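You operate a simulated robot arm through the tools that you are given. There is no shell and no other tool. Be economical: measure what you need, move in short steps, check, and stop when the job is done.

The job below is to be done with a simulated robot arm. You get a single attempt, and the scene is never put back.

JOB
Put things in order on the worktop over the washing machine. At the end: the blue towel peg is on the brown key dish; the clear jam jar stands where the clear lemonade bottle stood; the clear lemonade bottle stands where the polish brush stood; the polish brush stands where the blue towel peg stood; whatever was shut is shut again. Leave all else as you found it, and nothing knocked over.
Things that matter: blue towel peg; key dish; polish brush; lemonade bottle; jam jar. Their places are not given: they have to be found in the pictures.

It is judged by the outcome, as a careful person would: the job done as asked, and still so three seconds after it is handed in. It fails if anything else is knocked over, pushed out of place, dropped, spilled or broken.

ROBOT AND FRAMES
A 7-joint arm with a two-finger parallel gripper, fixed in place. Base frame: the origin is at the foot of the arm, x ahead of it, y to its left, z up; the work surface is at about z = 900. Lengths are in mm, angles in rad, forces in N, time in s.
With the tool pointing down near the work surface it reaches from about 300 to 680 mm from the base axis. Its first joint turns from -1.152 to 1.152 rad. Payload 1.57 kg.
Tool frame: the origin (TCP) lies between the finger pads and is the grasp point; the fingertips stand 30 mm ahead of it; z points along the fingers, y is the line along which they close. The gripper opens to 110 mm. The fingers are 24 mm wide and 12 mm thick; the gripper's body (48 by 112 mm) begins 78 mm behind the TCP.
Orientation is that of the tool frame in the base frame, as a unit quaternion [x, y, z, w]. With the fingers straight down and closing along the base's y, the tool's x points along the base's -x, its y along +y and its z along -z.

CONTROLS
- The arm moves only by the tool nudge_tool. Its argument "rows" is a list of rows, each a list of 2 entries, a list of its own where there are three numbers: the shift along the tool's x, y, z in units of 250 mm (1.0 is 250 mm), then the turn, a rotation vector about the tool's x, y, z in units of 120 degrees (1.0 is 120 degrees). In form: [[[x, y, z], [rx, ry, rz]], ...]. A call has 1 to 20 rows; each row is the pose to reach, as a shift and turn from the pose commanded when the call began, along the tool's axes at that moment. "fingers" is the gripper command, from -1 (fully open) to 1 (shut), values between in proportion, set as the call begins (left out, the last holds). A call with a number of a shift or a turn outside -1 to 1 is refused whole. Each row takes 0.2 s and may step no farther than 50 mm and 0.15 rad from the row before; otherwise, or with a gripper value out of range, the whole call is refused. A pose out of reach is approached as far as the arm can. The call stops where the force on the tool passes 40 N (or 10 N more than at its start, if that is more) or the arm is blocked; 0.2 s more then pass. Each finger travels about 108 mm/s and halts on what it meets, pressing with about 20 N; the grip force reading is that of the motor and also rises with nothing between the fingers. The clock runs only during rows and for 0.2 s after the last one: add rows that repeat a pose to give the fingers time. The reply holds the time, the measured pose of the TCP, the force on the tool along the base axes, the opening and the grip force, in the units named above and with some noise.
- Cameras (640 x 400 px; columns grow to the right, rows downward): "scene" is fixed at [159.6, -388.7, 1398.4]; the picture's right is [0.82, -0.58, 0.00], its down [-0.36, -0.51, -0.79] and it looks along [0.45, 0.64, -0.62] (base axes); focal length 251 px, centre (320, 200). "wrist" rides on the gripper at [-36, 0, -80] in the tool frame; the picture's right is [0.00, -1.00, 0.00], its down [0.97, 0.00, -0.24] and it looks along [0.24, 0.00, 0.97] (tool axes); focal length 218 px, centre (320, 200).
- get_image(camera): a new picture of that camera. The clock stands still meanwhile.
- probe_pixels(camera, pixels): for up to 12 pixels [column, row] of the newest picture of that camera ("zoom" is the newest enlarged one), the place [x, y, z] in the base frame of the surface seen there, good to about 3 mm. The clock stands still meanwhile.
- close_up(camera, box): a new picture of the part [left, top, right, bottom] of that camera's present view, enlarged. The clock stands still meanwhile.
- sign_off(): hands the job in; it is judged then, once.

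Go step by step. Measure first, check grasps and placings, and put right what went wrong. The budget is 80 turns and 46 pictures, counting those below and the enlarged ones. Unless the task says otherwise, let go and move clear before handing in, and close with one line.

The tools are called after "Request:" as name(argument=value, ...) on one line, values as JSON. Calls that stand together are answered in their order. nudge_tool: Moves the arm, as the interface text tells. Its arguments: {"type":"object","properties":{"rows":{"type":"array","items":{"type":"array"}},"fingers":{"type":"number"}},"required":["rows"]} The other tools are called the same way: get_image (camera) takes a picture; probe_pixels (camera, pixels) gives the place of the surface under pixels of a picture; close_up (camera, box) takes an enlarged picture of a part of a camera's view; sign_off () hands the job in.

At the start:

```text
t: 0.0
tcp_pos: [349.6, 45.6, 1249.1]
ee_rot: [0.0, 1.0, 0.0, 0.0]
contact_force: [0.4, -1.4, 0.4]
opening: 109.9
grip_force: 0.1
```

scene: 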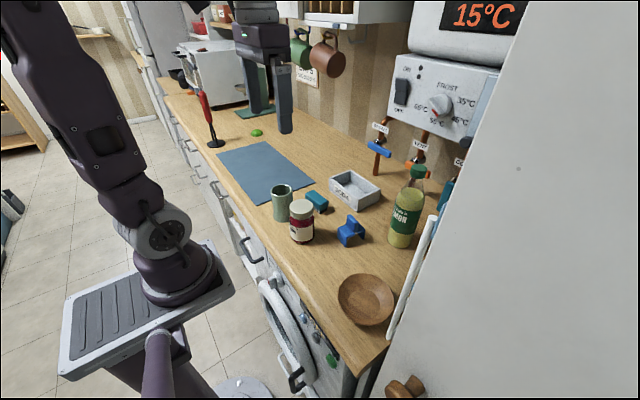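
wrist: 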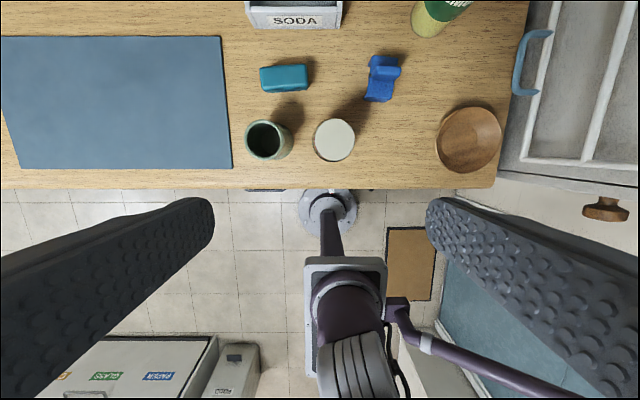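

The scene shows a bottle (405,210), a lidded jar (302,220), a blue peg-like object (350,230), a brown dish (366,300) and a red upright thing (208,120). I'll enlarge these to identify them.

Request:
close_up(camera="scene", box=[240, 130, 460, 340])

Request:
close_up(camera="scene", box=[150, 20, 340, 180])

```text
1.90 times, centred on (350, 235) of scene
```

zoom: 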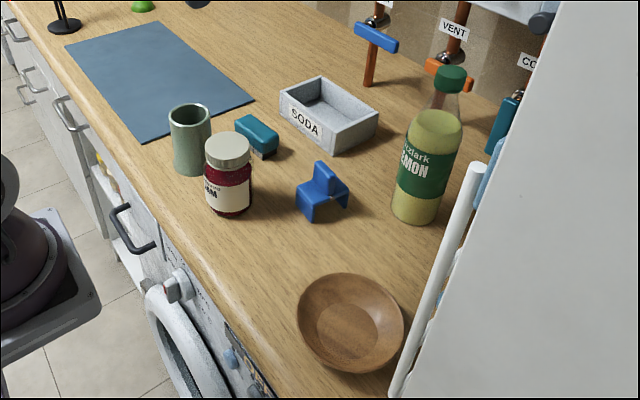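

```text
2.50 times, centred on (245, 100) of scene
```

zoom: 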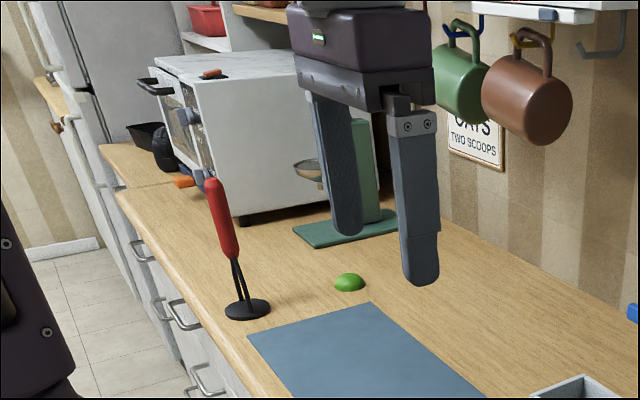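

The teal block with dark bristles (285,78 in the wrist view) is the polish brush, and the blue piece (382,78) is the peg. Next I'll measure places.

Request:
probe_pixels(camera="wrist", pixels=[[262, 71], [307, 66], [308, 88], [267, 92], [334, 140], [315, 140], [353, 140], [470, 140], [438, 140], [502, 140], [268, 140], [470, 107]])

Request:
close_up(camera="wrist", box=[240, 0, 520, 175])

Request:
probe_pixels(camera="scene", pixels=[[418, 169], [410, 185], [405, 215], [400, 243], [390, 235], [302, 208], [301, 240], [282, 190], [356, 190], [352, 218], [425, 255], [408, 320]])

```text
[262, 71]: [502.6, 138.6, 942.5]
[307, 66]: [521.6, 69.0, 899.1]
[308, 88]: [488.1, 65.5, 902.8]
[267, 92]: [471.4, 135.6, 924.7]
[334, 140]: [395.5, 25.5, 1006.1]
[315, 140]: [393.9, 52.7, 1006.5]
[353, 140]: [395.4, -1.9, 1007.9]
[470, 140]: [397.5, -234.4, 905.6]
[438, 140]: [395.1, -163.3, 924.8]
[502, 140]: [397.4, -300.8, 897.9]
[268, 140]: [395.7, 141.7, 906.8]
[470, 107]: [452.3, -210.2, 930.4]
```

```text
2.29 times, centred on (380, 88) of wrist
```

zoom: 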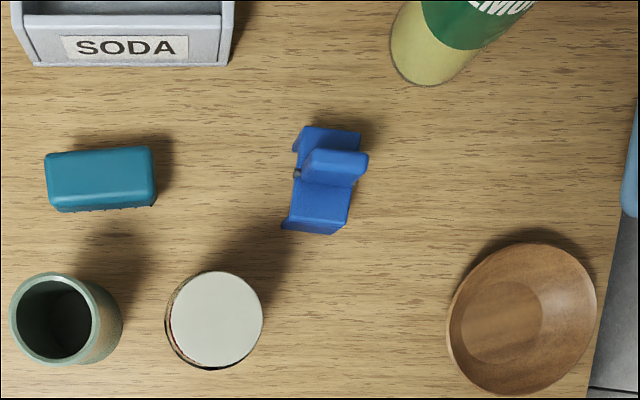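

```text
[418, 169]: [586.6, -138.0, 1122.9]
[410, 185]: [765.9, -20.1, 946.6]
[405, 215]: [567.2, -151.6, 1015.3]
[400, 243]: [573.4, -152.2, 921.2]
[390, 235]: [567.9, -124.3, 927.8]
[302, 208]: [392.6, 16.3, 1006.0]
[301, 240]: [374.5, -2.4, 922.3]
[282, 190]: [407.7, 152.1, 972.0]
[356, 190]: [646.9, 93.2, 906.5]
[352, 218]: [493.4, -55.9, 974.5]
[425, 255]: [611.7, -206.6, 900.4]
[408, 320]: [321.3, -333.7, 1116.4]
```

Places are roughly clear: peg ~(490,-45), brush ~(495,102), jar (395,25), dish ~(400,-230), bottle ~(590,-140). I'll move over the peg for a closer measuring view.

Request:
nudge_tool(rows=[[[-0.1, -0.064, 0.08], [0, 0, 0]], [[-0.2, -0.128, 0.16], [0, 0, 0]], [[-0.3, -0.192, 0.24], [0, 0, 0]], [[-0.4, -0.256, 0.32], [0, 0, 0]], [[-0.5, -0.32, 0.4], [0, 0, 0]], [[-0.5, -0.32, 0.4], [0, 0, 0]]], fingers=-1)

Request:
get_image(camera="wrist")

```text
t: 1.4
tcp_pos: [476.8, -33.6, 1148.1]
ee_rot: [0.0, 1.0, 0.0, 0.0]
contact_force: [0.3, 0.5, -1.0]
opening: 109.7
grip_force: 0.1
```

```text
40 pictures are left
```

wrist: 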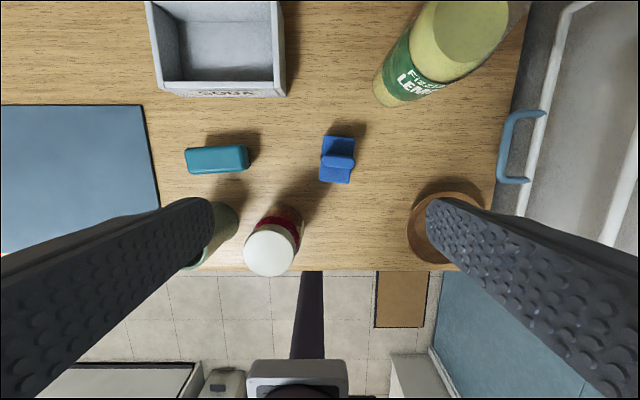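

Request:
close_up(camera="wrist", box=[296, 125, 376, 195])

Request:
probe_pixels(camera="wrist", pixels=[[323, 136], [353, 139], [321, 180], [348, 182], [338, 161], [325, 162], [352, 162], [187, 149], [245, 145], [189, 167], [247, 167], [217, 153]])

Request:
probe_pixels(camera="wrist", pixels=[[373, 85], [382, 103], [405, 104], [415, 95], [378, 70], [470, 50], [280, 95], [285, 40], [157, 92], [148, 180], [501, 160], [435, 190]])

```text
5.71 times, centred on (336, 160) of wrist
```

zoom: 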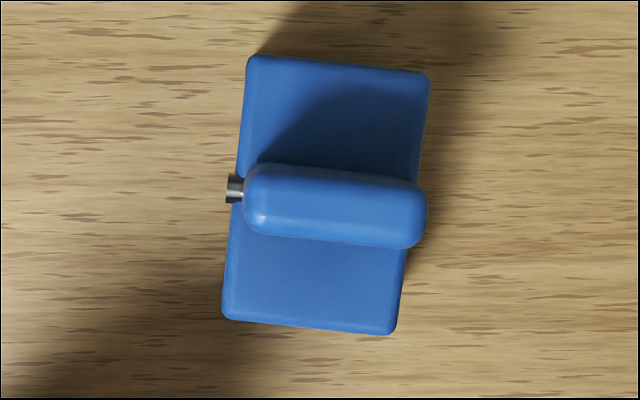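

```text
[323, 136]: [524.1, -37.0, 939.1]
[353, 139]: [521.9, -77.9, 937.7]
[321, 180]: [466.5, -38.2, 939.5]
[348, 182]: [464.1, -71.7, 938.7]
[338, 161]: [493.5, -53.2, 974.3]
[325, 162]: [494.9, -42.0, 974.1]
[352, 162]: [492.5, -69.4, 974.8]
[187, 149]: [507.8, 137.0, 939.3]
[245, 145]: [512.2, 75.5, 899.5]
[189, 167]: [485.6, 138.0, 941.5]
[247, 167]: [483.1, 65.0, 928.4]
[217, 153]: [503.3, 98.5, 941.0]
```

```text
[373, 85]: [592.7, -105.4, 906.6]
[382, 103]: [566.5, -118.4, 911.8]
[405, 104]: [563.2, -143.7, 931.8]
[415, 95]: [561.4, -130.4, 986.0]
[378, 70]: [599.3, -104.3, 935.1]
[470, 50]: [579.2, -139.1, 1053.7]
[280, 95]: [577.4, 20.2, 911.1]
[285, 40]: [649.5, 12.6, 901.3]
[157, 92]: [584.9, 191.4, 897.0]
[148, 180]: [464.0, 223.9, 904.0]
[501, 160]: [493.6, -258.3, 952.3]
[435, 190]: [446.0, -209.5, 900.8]
```

The peg's base is about 58x40 mm with its top at z≈940, plus an upper block to 975 with a metal pin on its +y side. I'll look at it from the side.

Request:
close_up(camera="scene", box=[325, 200, 385, 260])

Request:
close_up(camera="scene", box=[370, 140, 450, 260])

```text
6.67 times, centred on (355, 230) of scene
```

zoom: 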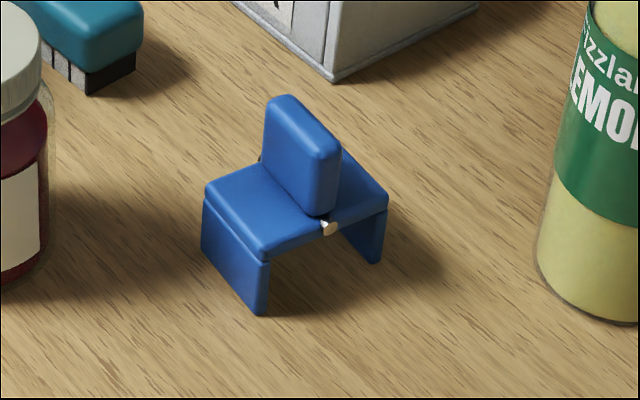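

```text
3.33 times, centred on (410, 200) of scene
```

zoom: 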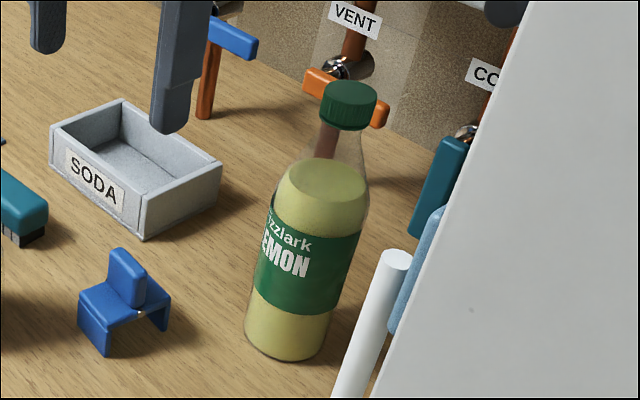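

The peg is an arch with an upright handle about 15 mm thick along x, so I'll grip the handle. I'll turn the tool -84° over it and narrow the fingers.

Request:
nudge_tool(rows=[[[-0.007, -0.009, 0.03], [0, 0, -0.07]], [[-0.014, -0.018, 0.06], [0, 0, -0.14]], [[-0.021, -0.027, 0.09], [0, 0, -0.21]], [[-0.028, -0.036, 0.12], [0, 0, -0.28]], [[-0.035, -0.045, 0.15], [0, 0, -0.35]], [[-0.042, -0.054, 0.18], [0, 0, -0.42]], [[-0.049, -0.063, 0.21], [0, 0, -0.49]], [[-0.056, -0.072, 0.24], [0, 0, -0.56]], [[-0.062, -0.08, 0.27], [0, 0, -0.63]], [[-0.068, -0.088, 0.3], [0, 0, -0.7]], [[-0.068, -0.088, 0.3], [0, 0, -0.7]]], fingers=0.1)

Request:
get_image(camera="wrist")

```text
t: 3.8
tcp_pos: [491.9, -56.5, 1073.5]
ee_rot: [-0.67, 0.742, -0.001, 0.0]
contact_force: [0.1, -0.1, 0.1]
opening: 49.6
grip_force: 0.1
```

```text
36 pictures are left
```

wrist: 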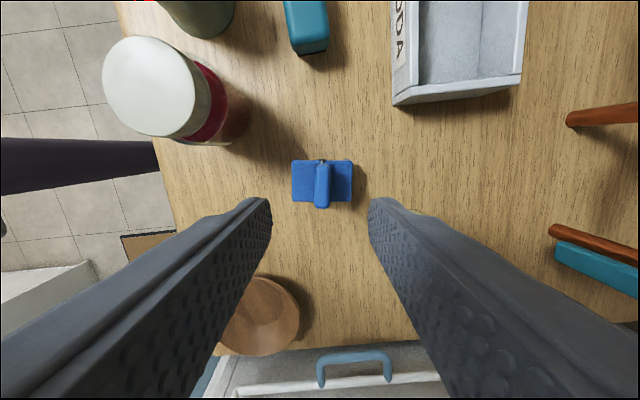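

The handle (322,185) is centred and aligned between the fingers. I'll descend to z≈975.

Request:
nudge_tool(rows=[[[0, 0, 0.15], [0, 0, 0]], [[0, 0, 0.3], [0, 0, 0]], [[0, 0, 0.394], [0, 0, 0]], [[0, 0, 0.394], [0, 0, 0]]])

Request:
nudge_tool(rows=[[[0, 0, 0], [0, 0, 0]], [[0, 0, 0], [0, 0, 0]], [[0, 0, 0], [0, 0, 0]]], fingers=1)

```text
t: 4.8
tcp_pos: [493.7, -55.6, 975.4]
ee_rot: [-0.67, 0.743, 0.0, 0.0]
contact_force: [-0.3, -0.2, 0.3]
opening: 49.2
grip_force: 0.2
```

```text
t: 5.6
tcp_pos: [493.1, -56.0, 976.2]
ee_rot: [-0.669, 0.743, 0.0, 0.0]
contact_force: [-0.3, 0.0, 0.3]
opening: 12.8
grip_force: 19.7
```

The peg is gripped (opening 12.8, force 19.7). I'll lift it 100 mm, then carry it over the dish, whose centre I estimate at (393,-219).

Request:
nudge_tool(rows=[[[0, 0, -0.1], [0, 0, 0]], [[0, 0, -0.25], [0, 0, 0]], [[0, 0, -0.4], [0, 0, 0]], [[0.138, 0.066, -0.4], [0, 0, 0]], [[0.276, 0.132, -0.4], [0, 0, 0]], [[0.414, 0.198, -0.4], [0, 0, 0]], [[0.552, 0.264, -0.4], [0, 0, 0]], [[0.69, 0.33, -0.4], [0, 0, 0]], [[0.69, 0.33, -0.4], [0, 0, 0]]])

Request:
get_image(camera="wrist")

Request:
close_up(camera="scene", box=[260, 160, 460, 340])

```text
t: 7.5
tcp_pos: [398.0, -209.2, 1075.6]
ee_rot: [-0.674, 0.739, 0.0, 0.004]
contact_force: [3.0, 27.2, 9.6]
opening: 12.9
grip_force: 19.9
stopped in row 9: the force on the tool passed its limit (the readings are from after the stop); the commanded pose is now the measured one
```

```text
35 pictures are left
```

wrist: 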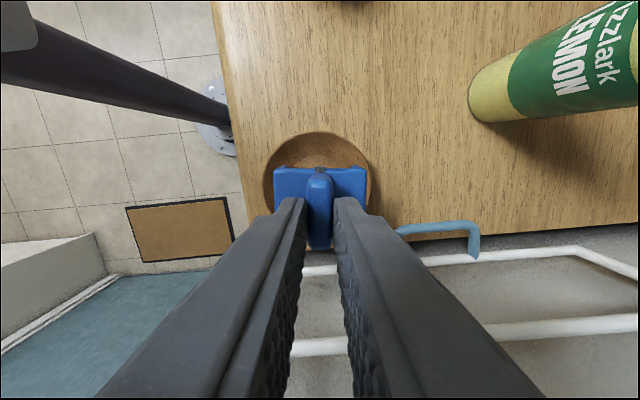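

```text
2.22 times, centred on (360, 250) of scene
```

zoom: 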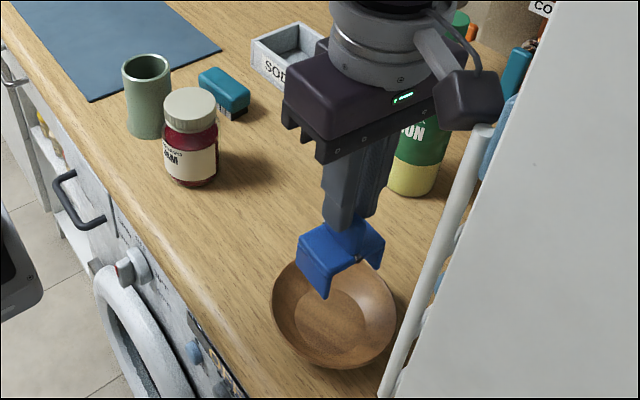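

The peg hangs over the dish, but a side force of 27 N (+y) stopped the arm, so the wrist touched the white door on the -y side. I'll back off 25 mm and measure that door.

Request:
nudge_tool(rows=[[[-0.05, 0, 0], [0, 0, 0]], [[-0.1, 0, 0], [0, 0, 0]], [[-0.1, 0, 0], [0, 0, 0]]])

Request:
get_image(camera="scene")

Request:
probe_pixels(camera="scene", pixels=[[432, 220], [420, 250], [400, 310], [390, 335], [440, 210], [460, 160], [480, 100], [520, 20], [430, 250], [500, 200], [395, 350], [440, 195]])

```text
t: 8.3
tcp_pos: [398.4, -187.1, 1074.3]
ee_rot: [-0.673, 0.74, 0.0, 0.003]
contact_force: [0.2, -0.3, -0.3]
opening: 12.4
grip_force: 19.9
```

```text
33 pictures are left
```

scene: 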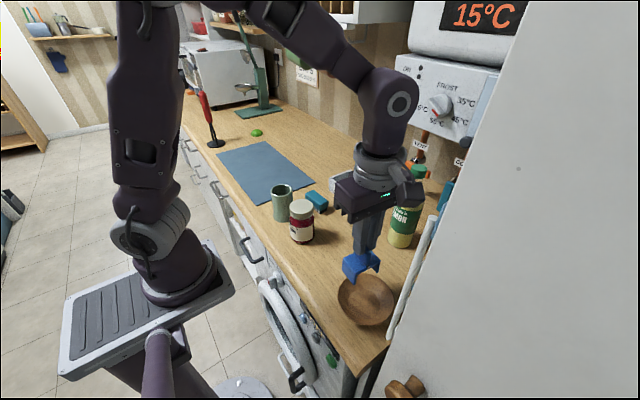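

```text
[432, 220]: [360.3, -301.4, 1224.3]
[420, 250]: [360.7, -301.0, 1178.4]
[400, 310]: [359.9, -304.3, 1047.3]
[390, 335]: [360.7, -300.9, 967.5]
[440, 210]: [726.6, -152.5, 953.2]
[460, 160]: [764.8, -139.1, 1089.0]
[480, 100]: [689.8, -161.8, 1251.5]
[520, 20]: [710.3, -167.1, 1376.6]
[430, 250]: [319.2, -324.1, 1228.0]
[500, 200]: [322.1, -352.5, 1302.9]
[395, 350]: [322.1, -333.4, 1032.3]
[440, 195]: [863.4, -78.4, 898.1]
```

The door rack has an upright tube at (360,-301) up to z≈1240, and the wrist's side box on tool +x is what touches it. I'll turn the tool back by 84° so that box points toward the robot and clears the rack.

Request:
nudge_tool(rows=[[[0, 0, 0], [0, 0, 0.07]], [[0, 0, 0], [0, 0, 0.14]], [[0, 0, 0], [0, 0, 0.21]], [[0, 0, 0], [0, 0, 0.28]], [[0, 0, 0], [0, 0, 0.35]], [[0, 0, 0], [0, 0, 0.42]], [[0, 0, 0], [0, 0, 0.49]], [[0, 0, 0], [0, 0, 0.56]], [[0, 0, 0], [0, 0, 0.63]], [[0, 0, 0], [0, 0, 0.704]], [[0, 0, 0], [0, 0, 0.704]]])

Request:
get_image(camera="wrist")

```text
refused: row 10 steps farther than a row can; nothing moved
```

```text
32 pictures are left
```

wrist: 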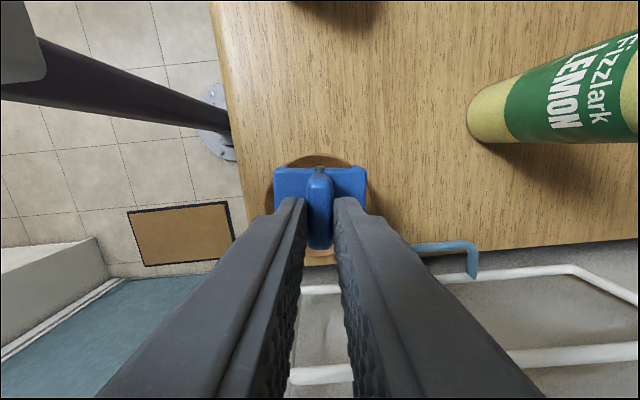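

Request:
nudge_tool(rows=[[[0, 0, 0], [0, 0, 0.07]], [[0, 0, 0], [0, 0, 0.14]], [[0, 0, 0], [0, 0, 0.21]], [[0, 0, 0], [0, 0, 0.28]], [[0, 0, 0], [0, 0, 0.35]], [[0, 0, 0], [0, 0, 0.42]], [[0, 0, 0], [0, 0, 0.49]], [[0, 0, 0], [0, 0, 0.56]], [[0, 0, 0], [0, 0, 0.63]], [[0, 0, 0], [0, 0, 0.7]], [[0, 0, 0], [0, 0, 0.7]]])

Request:
get_image(camera="wrist")

```text
t: 10.7
tcp_pos: [399.2, -186.2, 1075.7]
ee_rot: [-0.005, 1.0, 0.003, 0.002]
contact_force: [0.7, 0.2, 0.7]
opening: 12.7
grip_force: 20.2
```

```text
31 pictures are left
```

wrist: 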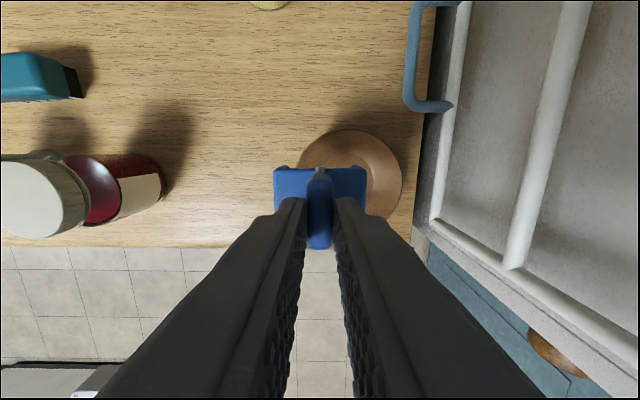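

The dish's visible rim, (402,172) and (350,130), puts its centre near (394,-216). I'll shift there and come down to just above the dish.

Request:
nudge_tool(rows=[[[0.02, -0.06, 0], [0, 0, 0]], [[0.02, -0.12, 0], [0, 0, 0]], [[0.02, -0.12, 0.15], [0, 0, 0]], [[0.02, -0.12, 0.3], [0, 0, 0]], [[0.02, -0.12, 0.3], [0, 0, 0]]])

Request:
close_up(camera="scene", box=[310, 220, 430, 340])

```text
t: 11.9
tcp_pos: [395.4, -218.3, 999.7]
ee_rot: [-0.006, 1.0, 0.003, 0.002]
contact_force: [-3.3, 4.4, 14.1]
opening: 12.7
grip_force: 19.9
```

```text
3.33 times, centred on (370, 280) of scene
```

zoom: 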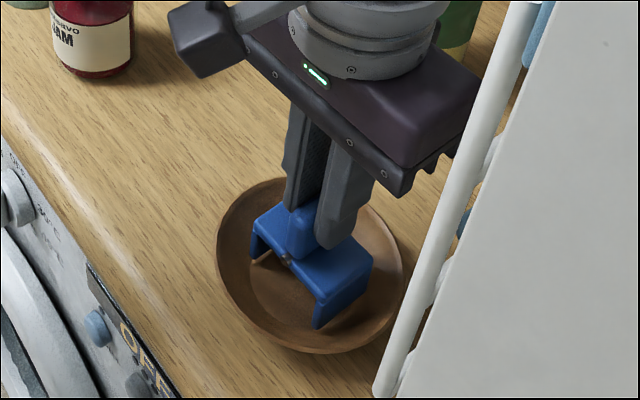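

The legs already touch the dish wall (force up 14 N, +y 4), so the peg is seated in the dish's curve. I'll ease back slightly, release, and rise.

Request:
nudge_tool(rows=[[[0.006, 0.01, -0.008], [0, 0, 0]], [[0.006, 0.01, -0.008], [0, 0, 0]]])

Request:
nudge_tool(rows=[[[0, 0, 0], [0, 0, 0]], [[0, 0, 0], [0, 0, 0]]], fingers=0.4)

Request:
nudge_tool(rows=[[[0, 0, -0.15], [0, 0, 0]], [[0, 0, -0.3], [0, 0, 0]], [[0, 0.15, -0.4], [0, 0, 0]], [[0, 0.3, -0.4], [0, 0, 0]], [[0, 0.3, -0.4], [0, 0, 0]]])

Request:
close_up(camera="scene", box=[260, 160, 460, 340])

Request:
get_image(camera="wrist")

```text
t: 12.5
tcp_pos: [392.8, -215.0, 1002.3]
ee_rot: [-0.006, 1.0, 0.002, 0.002]
contact_force: [0.0, -0.2, 1.2]
opening: 12.8
grip_force: 19.9
```

```text
t: 13.1
tcp_pos: [393.9, -214.6, 1002.3]
ee_rot: [-0.006, 1.0, 0.003, 0.002]
contact_force: [0.6, 0.0, 0.4]
opening: 33.0
grip_force: 0.1
```

```text
t: 14.3
tcp_pos: [391.5, -141.2, 1101.9]
ee_rot: [-0.004, 1.0, 0.003, 0.002]
contact_force: [0.2, -0.4, -1.1]
opening: 32.6
grip_force: 0.1
```

```text
2.22 times, centred on (360, 250) of scene
```

zoom: 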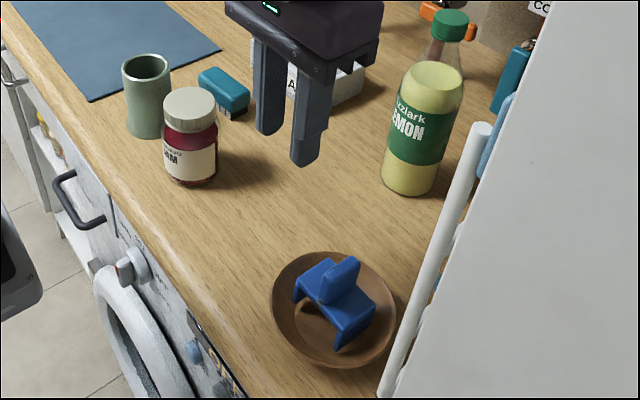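

```text
28 pictures are left
```

wrist: 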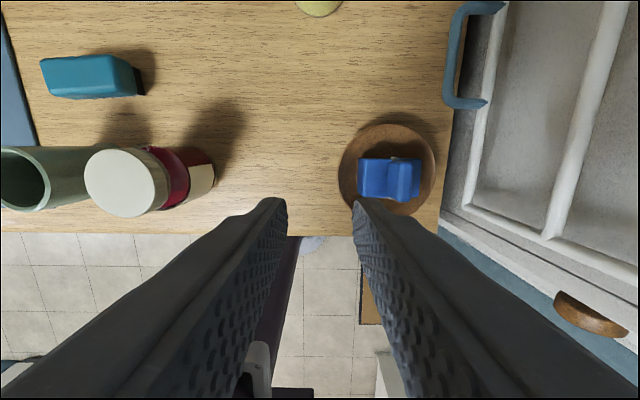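

The peg now sits in the dish. Next is the brush: I'll move above it at about (497,102) while turning +85° so the fingers close across its short side.

Request:
nudge_tool(rows=[[[-0.0384, 0.0884, 0], [0, 0, 0.0644]], [[-0.0768, 0.1768, 0], [0, 0, 0.1288]], [[-0.1152, 0.2652, 0], [0, 0, 0.1932]], [[-0.1536, 0.3536, 0], [0, 0, 0.2576]], [[-0.192, 0.442, 0], [0, 0, 0.322]], [[-0.2304, 0.5304, 0], [0, 0, 0.3864]], [[-0.2688, 0.6188, 0], [0, 0, 0.4508]], [[-0.3072, 0.7072, 0], [0, 0, 0.5152]], [[-0.3456, 0.7956, 0], [0, 0, 0.5796]], [[-0.384, 0.884, 0], [0, 0, 0.644]], [[-0.422, 0.972, 0], [0, 0, 0.708]], [[-0.422, 0.972, 0], [0, 0, 0.708]]], fingers=-0.2)

Request:
get_image(camera="wrist")

```text
t: 16.9
tcp_pos: [494.4, 104.5, 1103.7]
ee_rot: [0.672, 0.741, 0.003, -0.001]
contact_force: [-0.9, 0.3, 1.0]
opening: 66.0
grip_force: 0.1
```

```text
27 pictures are left
```

wrist: 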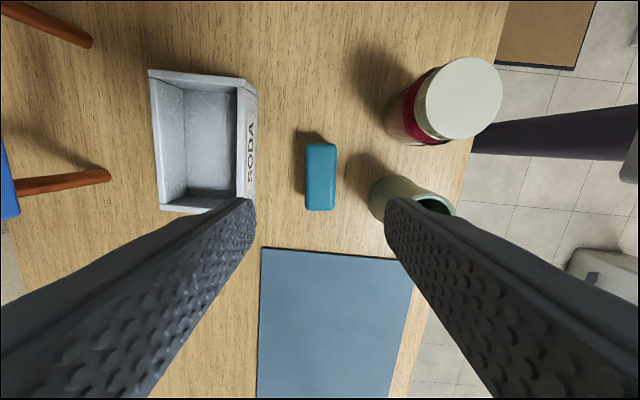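

The brush (321,177) is well aligned with the fingers. I'll measure it precisely, along with the mug.

Request:
probe_pixels(camera="wrist", pixels=[[309, 147], [334, 147], [309, 205], [333, 206], [321, 150], [321, 204], [309, 176], [333, 176], [390, 185], [430, 195], [248, 100], [252, 90]])

Request:
close_up(camera="wrist", box=[280, 125, 360, 225])

```text
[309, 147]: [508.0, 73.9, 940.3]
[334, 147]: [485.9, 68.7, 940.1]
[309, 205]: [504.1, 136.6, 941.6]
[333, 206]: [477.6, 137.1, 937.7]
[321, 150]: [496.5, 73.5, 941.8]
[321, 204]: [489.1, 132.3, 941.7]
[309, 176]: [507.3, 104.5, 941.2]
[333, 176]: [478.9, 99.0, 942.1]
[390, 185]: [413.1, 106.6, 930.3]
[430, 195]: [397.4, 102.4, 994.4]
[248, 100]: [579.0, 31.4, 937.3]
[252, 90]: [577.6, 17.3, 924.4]
```

```text
4.00 times, centred on (320, 175) of wrist
```

zoom: 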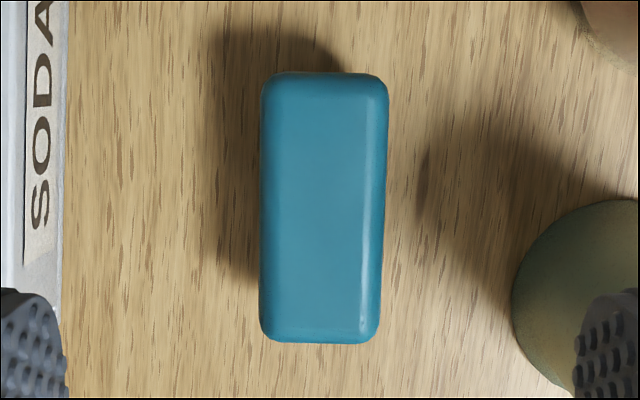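

The brush centre is (494,103), 29 mm wide, with its top at 942. I'm already on centre, so I'll descend to z≈938 and close.

Request:
nudge_tool(rows=[[[0, 0, 0.18], [0, 0, 0]], [[0, 0, 0.36], [0, 0, 0]], [[0, 0, 0.54], [0, 0, 0]], [[0, 0, 0.66], [0, 0, 0]], [[0, 0, 0.66], [0, 0, 0]]])

Request:
nudge_tool(rows=[[[0, 0, 0], [0, 0, 0]], [[0, 0, 0], [0, 0, 0]], [[0, 0, 0], [0, 0, 0]]], fingers=1)

```text
t: 18.1
tcp_pos: [495.6, 104.9, 938.2]
ee_rot: [0.672, 0.741, 0.004, 0.0]
contact_force: [0.2, 0.1, -0.3]
opening: 66.0
grip_force: 0.1
```

```text
t: 18.9
tcp_pos: [494.4, 104.9, 939.3]
ee_rot: [0.671, 0.741, 0.004, -0.001]
contact_force: [0.0, -0.1, -0.6]
opening: 35.7
grip_force: 19.9
```

The brush is gripped (35.7 mm). I'll lift it, carry it -159 mm in y to the peg's old spot (493.5,-56), and look before lowering.

Request:
nudge_tool(rows=[[[0, 0, -0.1], [0, 0, 0]], [[0, 0, -0.25], [0, 0, 0]], [[0, 0, -0.36], [0, 0, 0]], [[-0.158, -0.017, -0.36], [0, 0, 0]], [[-0.316, -0.034, -0.36], [0, 0, 0]], [[-0.474, -0.051, -0.36], [0, 0, 0]], [[-0.632, -0.067, -0.36], [0, 0, 0]], [[-0.632, -0.067, -0.2], [0, 0, 0]], [[-0.632, -0.067, -0.06], [0, 0, 0]], [[-0.632, -0.067, -0.06], [0, 0, 0]]])

Request:
close_up(camera="scene", box=[260, 160, 460, 340])

```text
t: 21.1
tcp_pos: [494.6, -54.9, 952.4]
ee_rot: [0.671, 0.742, 0.004, 0.0]
contact_force: [0.4, 0.1, -1.3]
opening: 35.3
grip_force: 20.3
```

```text
2.22 times, centred on (360, 250) of scene
```

zoom: 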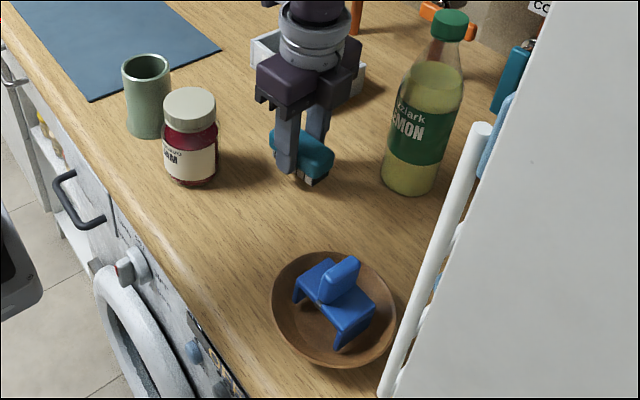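

The brush is held level over the peg's old spot, 13 mm up. I'll lower it, release, and rise.

Request:
nudge_tool(rows=[[[0, 0, 0.03], [0, 0, 0]], [[0, 0, 0.051], [0, 0, 0]], [[0, 0, 0.051], [0, 0, 0]]])

Request:
nudge_tool(rows=[[[0, 0, 0], [0, 0, 0]], [[0, 0, 0], [0, 0, 0]]], fingers=-0.15)

Request:
nudge_tool(rows=[[[0, 0, -0.15], [0, 0, 0]], [[0, 0, -0.33], [0, 0, 0]], [[0, 0, -0.51], [0, 0, 0]], [[0, 0, -0.69], [0, 0, 0]], [[0, 0, -0.69], [0, 0, 0]]])

Request:
get_image(camera="wrist")

```text
t: 21.9
tcp_pos: [494.0, -54.1, 941.9]
ee_rot: [0.671, 0.741, 0.002, 0.0]
contact_force: [-0.1, 0.0, -1.2]
opening: 35.4
grip_force: 20.0
```

```text
t: 22.5
tcp_pos: [494.3, -53.6, 941.1]
ee_rot: [0.672, 0.741, 0.003, -0.001]
contact_force: [0.4, -0.3, 0.3]
opening: 63.0
grip_force: 0.2
```

```text
t: 23.7
tcp_pos: [493.3, -54.5, 1112.9]
ee_rot: [0.671, 0.742, 0.004, -0.001]
contact_force: [0.6, -0.1, 1.0]
opening: 63.2
grip_force: 0.0
```

```text
24 pictures are left
```

wrist: 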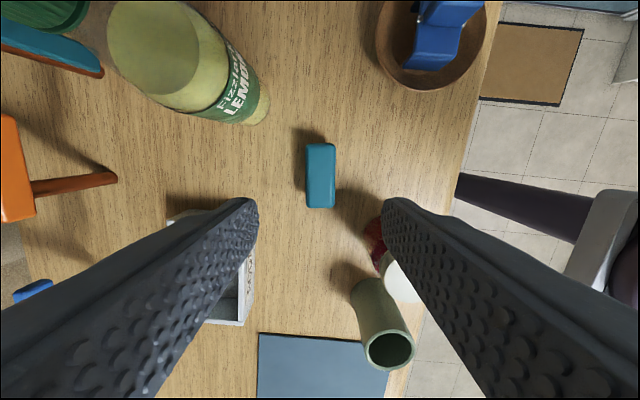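

The brush (321,176) stands at the peg's old place. Now for the bottle: I'll measure its cap and body.

Request:
close_up(camera="scene", box=[385, 150, 445, 260])

Request:
probe_pixels(camera="scene", pixels=[[418, 166], [411, 170], [426, 170], [418, 172], [418, 176], [400, 185], [408, 188], [421, 188], [397, 215], [415, 215], [392, 238], [411, 238]])

Request:
probe_pixels(camera="wrist", pixels=[[262, 122], [268, 105], [250, 124], [240, 60], [210, 112], [258, 80], [150, 50], [225, 100], [321, 147], [321, 205], [308, 176], [334, 176]])

```text
3.64 times, centred on (415, 205) of scene
```

zoom: 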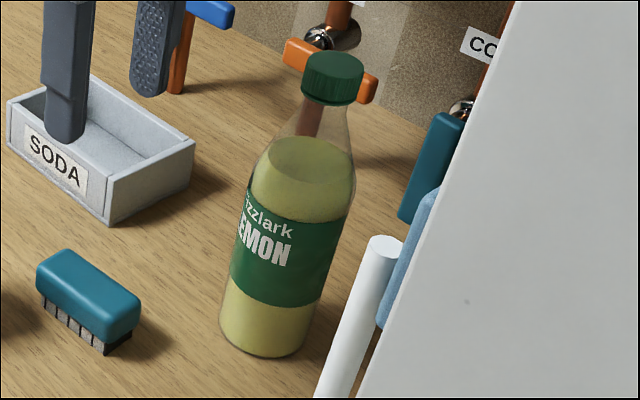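

```text
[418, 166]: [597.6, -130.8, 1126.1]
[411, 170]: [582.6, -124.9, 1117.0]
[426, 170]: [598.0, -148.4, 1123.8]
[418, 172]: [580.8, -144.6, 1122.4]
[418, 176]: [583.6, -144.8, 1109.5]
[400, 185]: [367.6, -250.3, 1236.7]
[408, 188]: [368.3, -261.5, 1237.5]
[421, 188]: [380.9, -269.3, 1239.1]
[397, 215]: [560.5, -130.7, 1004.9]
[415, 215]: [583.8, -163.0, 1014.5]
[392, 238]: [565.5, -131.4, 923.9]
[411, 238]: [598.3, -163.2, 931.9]
```

```text
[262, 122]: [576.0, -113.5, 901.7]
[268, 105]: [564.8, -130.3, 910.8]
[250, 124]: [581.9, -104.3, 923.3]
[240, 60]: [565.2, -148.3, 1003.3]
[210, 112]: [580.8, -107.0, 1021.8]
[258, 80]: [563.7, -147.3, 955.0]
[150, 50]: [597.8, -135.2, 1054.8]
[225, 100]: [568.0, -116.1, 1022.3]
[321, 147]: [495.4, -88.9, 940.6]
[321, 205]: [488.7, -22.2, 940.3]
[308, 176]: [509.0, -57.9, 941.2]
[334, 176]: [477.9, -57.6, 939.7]
```

Cap and body readings agree on a bottle centre of (593,-135), radius ~32, with the cap at z 1105–1127. I'll rise and go above the cap, then check.

Request:
nudge_tool(rows=[[[0, 0, -0.12], [0, 0, 0]], [[0, 0, -0.26], [0, 0, 0]], [[-0.12, 0.122, -0.26], [0, 0, 0]], [[-0.24, 0.244, -0.26], [0, 0, 0]], [[-0.36, 0.365, -0.26], [0, 0, 0]], [[-0.36, 0.365, -0.26], [0, 0, 0]]])

Request:
get_image(camera="wrist")

Request:
get_image(camera="scene")

```text
t: 25.1
tcp_pos: [592.5, -137.7, 1176.3]
ee_rot: [0.672, 0.741, 0.003, -0.001]
contact_force: [-0.3, -0.3, -0.1]
opening: 63.3
grip_force: 0.1
```

```text
22 pictures are left
```

wrist: 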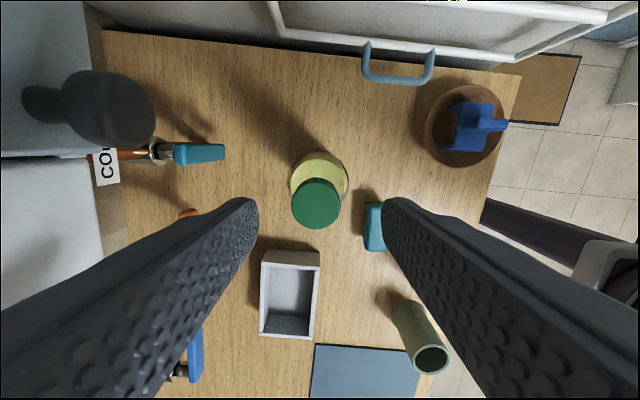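

```text
21 pictures are left
```

scene: 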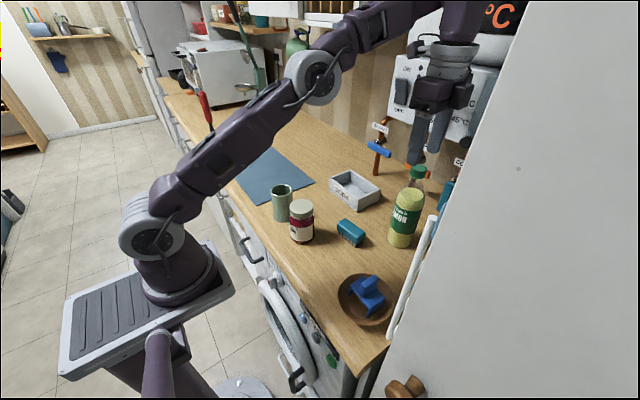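

The cap (316,203) is centred between the fingers within 2 mm. I'll descend so the pads straddle the cap at z≈1112, then close.

Request:
nudge_tool(rows=[[[0, 0.006, 0.1], [0, 0, 0]], [[0, 0.006, 0.2], [0, 0, 0]], [[0, 0.006, 0.258], [0, 0, 0]], [[0, 0.006, 0.258], [0, 0, 0]]])

Request:
nudge_tool(rows=[[[0, 0, 0], [0, 0, 0]], [[0, 0, 0], [0, 0, 0]], [[0, 0, 0], [0, 0, 0]]], fingers=1)

Request:
close_up(camera="scene", box=[360, 80, 480, 260])

```text
t: 26.1
tcp_pos: [594.7, -135.2, 1112.8]
ee_rot: [0.671, 0.742, 0.003, 0.0]
contact_force: [-1.0, -0.1, -0.2]
opening: 63.2
grip_force: 0.1
```

```text
t: 26.9
tcp_pos: [596.0, -134.3, 1113.6]
ee_rot: [0.671, 0.741, 0.004, 0.0]
contact_force: [-1.3, 0.1, 1.1]
opening: 32.7
grip_force: 20.1
```

```text
2.22 times, centred on (420, 170) of scene
```

zoom: 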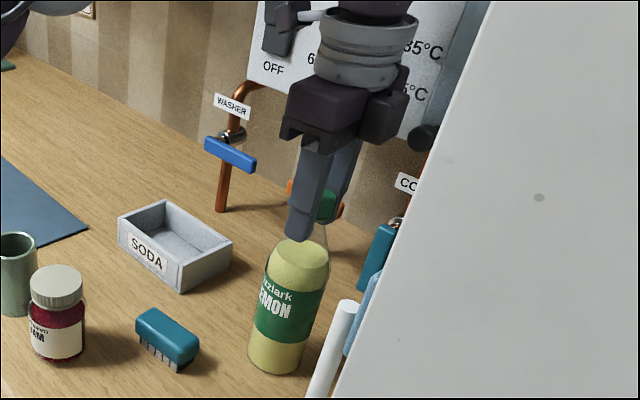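

The cap is gripped (32.7 mm). I'll lift slowly by 75 mm and check the hold.

Request:
nudge_tool(rows=[[[0, 0, -0.04], [0, 0, 0]], [[0, 0, -0.1], [0, 0, 0]], [[0, 0, -0.17], [0, 0, 0]], [[0, 0, -0.24], [0, 0, 0]], [[0, 0, -0.3], [0, 0, 0]], [[0, 0, -0.3], [0, 0, 0]]])

Request:
close_up(camera="scene", box=[360, 80, 480, 260])

```text
t: 28.3
tcp_pos: [591.7, -134.9, 1179.8]
ee_rot: [0.671, 0.741, 0.0, -0.006]
contact_force: [0.0, 0.4, -5.0]
opening: 31.4
grip_force: 20.1
out of reach, approached as far as the arm can: row 5
```

```text
2.22 times, centred on (420, 170) of scene
```

zoom: 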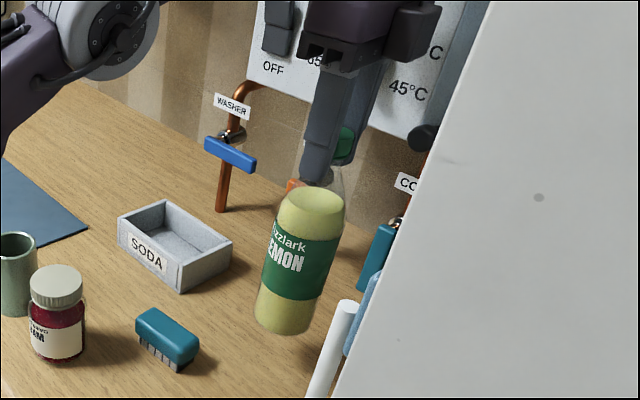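

The bottle is lifted (bottom ≈ z 966), though the arm hit its upward reach limit there. I'll carry it in a straight line, clear of the brush and soda box, to the brush's old spot (494,103).

Request:
nudge_tool(rows=[[[0.06, -0.018, 0], [0, 0, 0]], [[0.18, -0.053, 0], [0, 0, 0]], [[0.305, -0.0895, 0], [0, 0, 0]], [[0.43, -0.126, 0], [0, 0, 0]], [[0.555, -0.163, 0], [0, 0, 0]], [[0.68, -0.2, 0], [0, 0, 0]], [[0.8, -0.235, 0], [0, 0, 0]], [[0.91, -0.267, 0], [0, 0, 0]], [[0.989, -0.29, 0], [0, 0, 0]], [[0.989, -0.29, 0], [0, 0, 0]]])

Request:
close_up(camera="scene", box=[220, 80, 440, 290])

```text
t: 30.5
tcp_pos: [498.4, 104.7, 1190.3]
ee_rot: [0.672, 0.741, 0.004, -0.001]
contact_force: [-0.5, -0.1, -5.6]
opening: 31.4
grip_force: 20.1
```

```text
1.90 times, centred on (330, 185) of scene
```

zoom: 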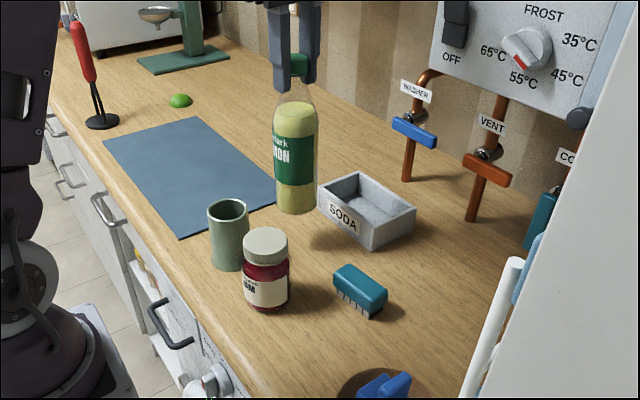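

The bottle hangs upright over the target. I'll lower it to about 6 mm above the surface, with a small x correction, then ease it down.

Request:
nudge_tool(rows=[[[-0.003, -0.014, 0.08], [0, 0, 0]], [[-0.003, -0.014, 0.17], [0, 0, 0]], [[-0.003, -0.014, 0.25], [0, 0, 0]], [[-0.003, -0.014, 0.28], [0, 0, 0]], [[-0.003, -0.014, 0.28], [0, 0, 0]]])

Request:
nudge_tool(rows=[[[0, 0, 0.01], [0, 0, 0]], [[0, 0, 0.019], [0, 0, 0]], [[0, 0, 0.026], [0, 0, 0]], [[0, 0, 0.026], [0, 0, 0]]])

Request:
close_up(camera="scene", box=[250, 100, 370, 250])

```text
t: 31.7
tcp_pos: [495.0, 103.6, 1118.3]
ee_rot: [0.671, 0.742, 0.002, 0.0]
contact_force: [0.4, 0.3, -5.1]
opening: 31.2
grip_force: 19.8
```

```text
t: 32.7
tcp_pos: [496.3, 101.9, 1114.3]
ee_rot: [0.672, 0.741, 0.005, 0.001]
contact_force: [2.3, -0.2, 31.7]
opening: 32.6
grip_force: 20.0
```

```text
2.67 times, centred on (310, 175) of scene
```

zoom: 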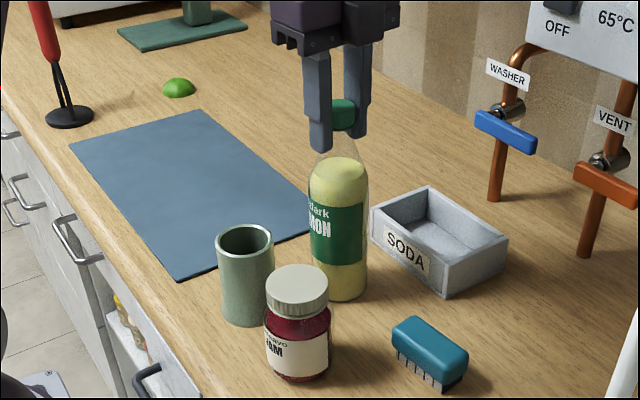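

The bottle is down, pressing at 32 N. I'll relieve it by 2.5 mm, then open and rise.

Request:
nudge_tool(rows=[[[0, 0, -0.005], [0, 0, 0]], [[0, 0, -0.009], [0, 0, 0]]])

Request:
nudge_tool(rows=[[[0, 0, 0], [0, 0, 0]], [[0, 0, 0], [0, 0, 0]], [[0, 0, 0], [0, 0, 0]]], fingers=-0.1)

Request:
nudge_tool(rows=[[[0, 0, -0.1], [0, 0, 0]], [[0, 0, -0.24], [0, 0, 0]], [[0, 0, -0.28], [0, 0, 0]], [[0, 0, -0.28], [0, 0, 0]]])

Request:
get_image(camera="scene")

```text
t: 33.3
tcp_pos: [495.3, 102.0, 1114.3]
ee_rot: [0.671, 0.741, 0.003, -0.001]
contact_force: [3.2, 1.2, 9.9]
opening: 32.4
grip_force: 20.2
```

```text
t: 34.1
tcp_pos: [494.6, 102.5, 1114.2]
ee_rot: [0.671, 0.741, 0.003, -0.001]
contact_force: [-0.6, -0.1, 0.3]
opening: 60.8
grip_force: 0.0
```

```text
t: 35.1
tcp_pos: [495.3, 104.1, 1184.5]
ee_rot: [0.671, 0.741, 0.003, 0.0]
contact_force: [0.1, -0.1, 0.2]
opening: 60.4
grip_force: 0.1
```

```text
16 pictures are left
```

scene: 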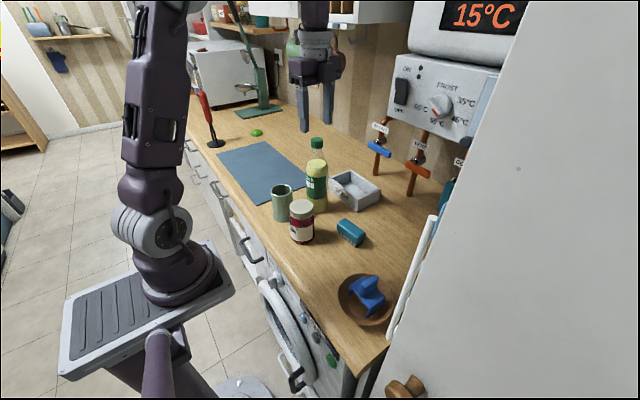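

The bottle stands in the brush's old place. I'll go above the jar and take a close look.

Request:
nudge_tool(rows=[[[-0.092, -0.143, 0], [0, 0, 0]], [[-0.184, -0.286, 0], [0, 0, 0]], [[-0.275, -0.43, 0], [0, 0, 0]], [[-0.275, -0.43, 0.12], [0, 0, 0]], [[-0.275, -0.43, 0.22], [0, 0, 0]], [[-0.275, -0.43, 0.22], [0, 0, 0]]], fingers=-0.7)

Request:
get_image(camera="wrist")

Request:
close_up(camera="scene", box=[260, 170, 340, 250])

```text
t: 36.5
tcp_pos: [394.3, 23.7, 1126.8]
ee_rot: [0.671, 0.741, 0.003, 0.0]
contact_force: [1.1, 0.5, -0.3]
opening: 93.6
grip_force: 0.0
```

```text
15 pictures are left
```

wrist: 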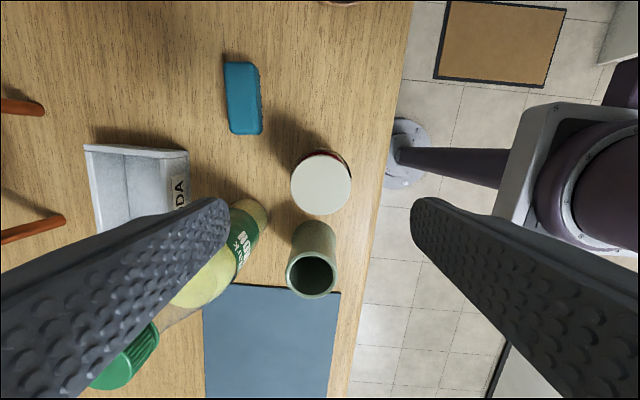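

```text
5.00 times, centred on (300, 210) of scene
```

zoom: 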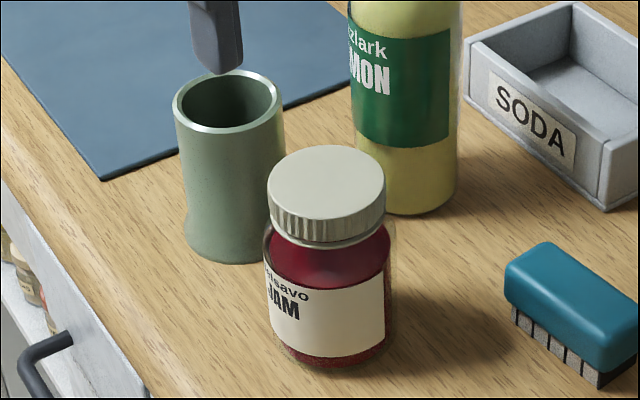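

The lid (321,184) is centred under the tool. I'll descend to z≈960 and close on the glass body.

Request:
nudge_tool(rows=[[[0, 0, 0.17], [0, 0, 0]], [[0, 0, 0.34], [0, 0, 0]], [[0, 0, 0.51], [0, 0, 0]], [[0, 0, 0.66], [0, 0, 0]], [[0, 0, 0.66], [0, 0, 0]]])

Request:
nudge_tool(rows=[[[0, 0, 0], [0, 0, 0]], [[0, 0, 0], [0, 0, 0]], [[0, 0, 0], [0, 0, 0]]], fingers=1)

Request:
nudge_tool(rows=[[[0, 0, -0.04], [0, 0, 0]], [[0, 0, -0.12], [0, 0, 0]], [[0, 0, -0.2], [0, 0, 0]], [[0, 0, -0.28], [0, 0, 0]], [[0, 0, -0.28], [0, 0, 0]]])

Request:
close_up(camera="scene", box=[240, 130, 400, 270])

```text
t: 37.7
tcp_pos: [395.8, 23.7, 963.0]
ee_rot: [0.671, 0.742, 0.003, -0.001]
contact_force: [0.2, -0.2, -0.9]
opening: 93.6
grip_force: 0.0
```

```text
t: 38.5
tcp_pos: [395.9, 23.8, 965.0]
ee_rot: [0.671, 0.742, 0.004, 0.001]
contact_force: [0.6, 0.1, 0.7]
opening: 67.5
grip_force: 20.0
```

```text
t: 39.7
tcp_pos: [395.2, 23.8, 1033.4]
ee_rot: [0.671, 0.741, 0.003, -0.001]
contact_force: [0.0, -0.1, -3.4]
opening: 67.5
grip_force: 20.3
```

```text
2.86 times, centred on (320, 200) of scene
```

zoom: 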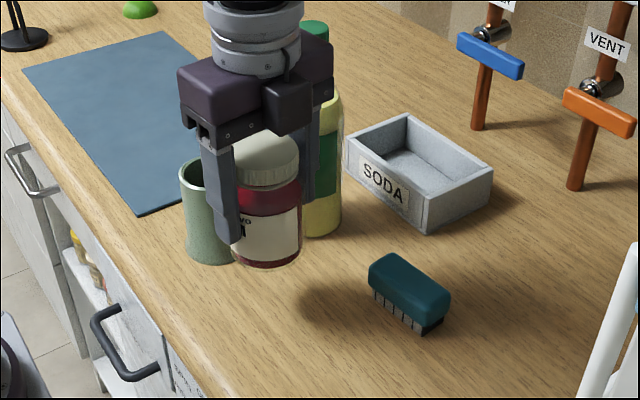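

The jar is held (67.5 mm) with its bottom at ≈ z 969. I'll carry it to the bottle's old spot (594,-135).

Request:
nudge_tool(rows=[[[-0.04, 0.04, -0.04], [0, 0, 0]], [[-0.13, 0.132, -0.06], [0, 0, 0]], [[-0.23, 0.234, -0.06], [0, 0, 0]], [[-0.33, 0.336, -0.06], [0, 0, 0]], [[-0.43, 0.438, -0.06], [0, 0, 0]], [[-0.53, 0.54, -0.06], [0, 0, 0]], [[-0.63, 0.643, -0.06], [0, 0, 0]], [[-0.713, 0.728, -0.06], [0, 0, 0]], [[-0.713, 0.728, -0.06], [0, 0, 0]]])

Request:
close_up(camera="scene", box=[300, 100, 480, 280])

```text
t: 41.7
tcp_pos: [595.9, -134.8, 1048.2]
ee_rot: [0.671, 0.741, 0.003, -0.001]
contact_force: [0.5, 0.6, -3.4]
opening: 67.2
grip_force: 19.7
```

```text
2.22 times, centred on (390, 190) of scene
```

zoom: 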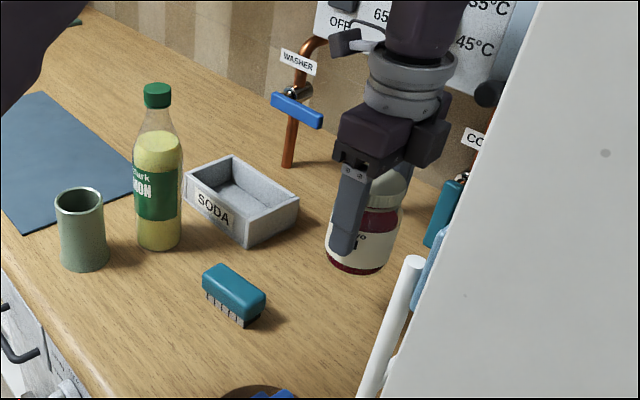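

The jar is over the bottle's old spot with a clear way down. I'll lower it to just above the surface.

Request:
nudge_tool(rows=[[[0, -0.004, 0.1], [0, 0, 0]], [[0, -0.006, 0.2], [0, 0, 0]], [[0, -0.006, 0.28], [0, 0, 0]], [[0, -0.006, 0.315], [0, 0, 0]], [[0, -0.006, 0.325], [0, 0, 0]], [[0, -0.006, 0.325], [0, 0, 0]]])

```text
t: 43.1
tcp_pos: [592.5, -134.2, 968.0]
ee_rot: [0.671, 0.741, 0.004, -0.001]
contact_force: [0.2, -0.3, -4.0]
opening: 67.3
grip_force: 20.0
```

Request:
nudge_tool(rows=[[[0, 0, 0.007], [0, 0, 0]], [[0, 0, 0.012], [0, 0, 0]], [[0, 0, 0.012], [0, 0, 0]]])

```text
t: 43.9
tcp_pos: [592.6, -134.9, 964.6]
ee_rot: [0.671, 0.741, 0.003, 0.0]
contact_force: [-0.1, 0.1, -3.9]
opening: 67.4
grip_force: 20.4
```

The force still shows the jar's full weight, so it is not down yet. I'll lower by 1–2 mm more.

Request:
nudge_tool(rows=[[[0, 0, 0.004], [0, 0, 0]], [[0, 0, 0.006], [0, 0, 0]], [[0, 0, 0.006], [0, 0, 0]]])

```text
t: 44.7
tcp_pos: [592.4, -134.5, 963.6]
ee_rot: [0.671, 0.742, 0.004, 0.0]
contact_force: [-0.4, 0.3, 2.2]
opening: 67.2
grip_force: 19.2
```

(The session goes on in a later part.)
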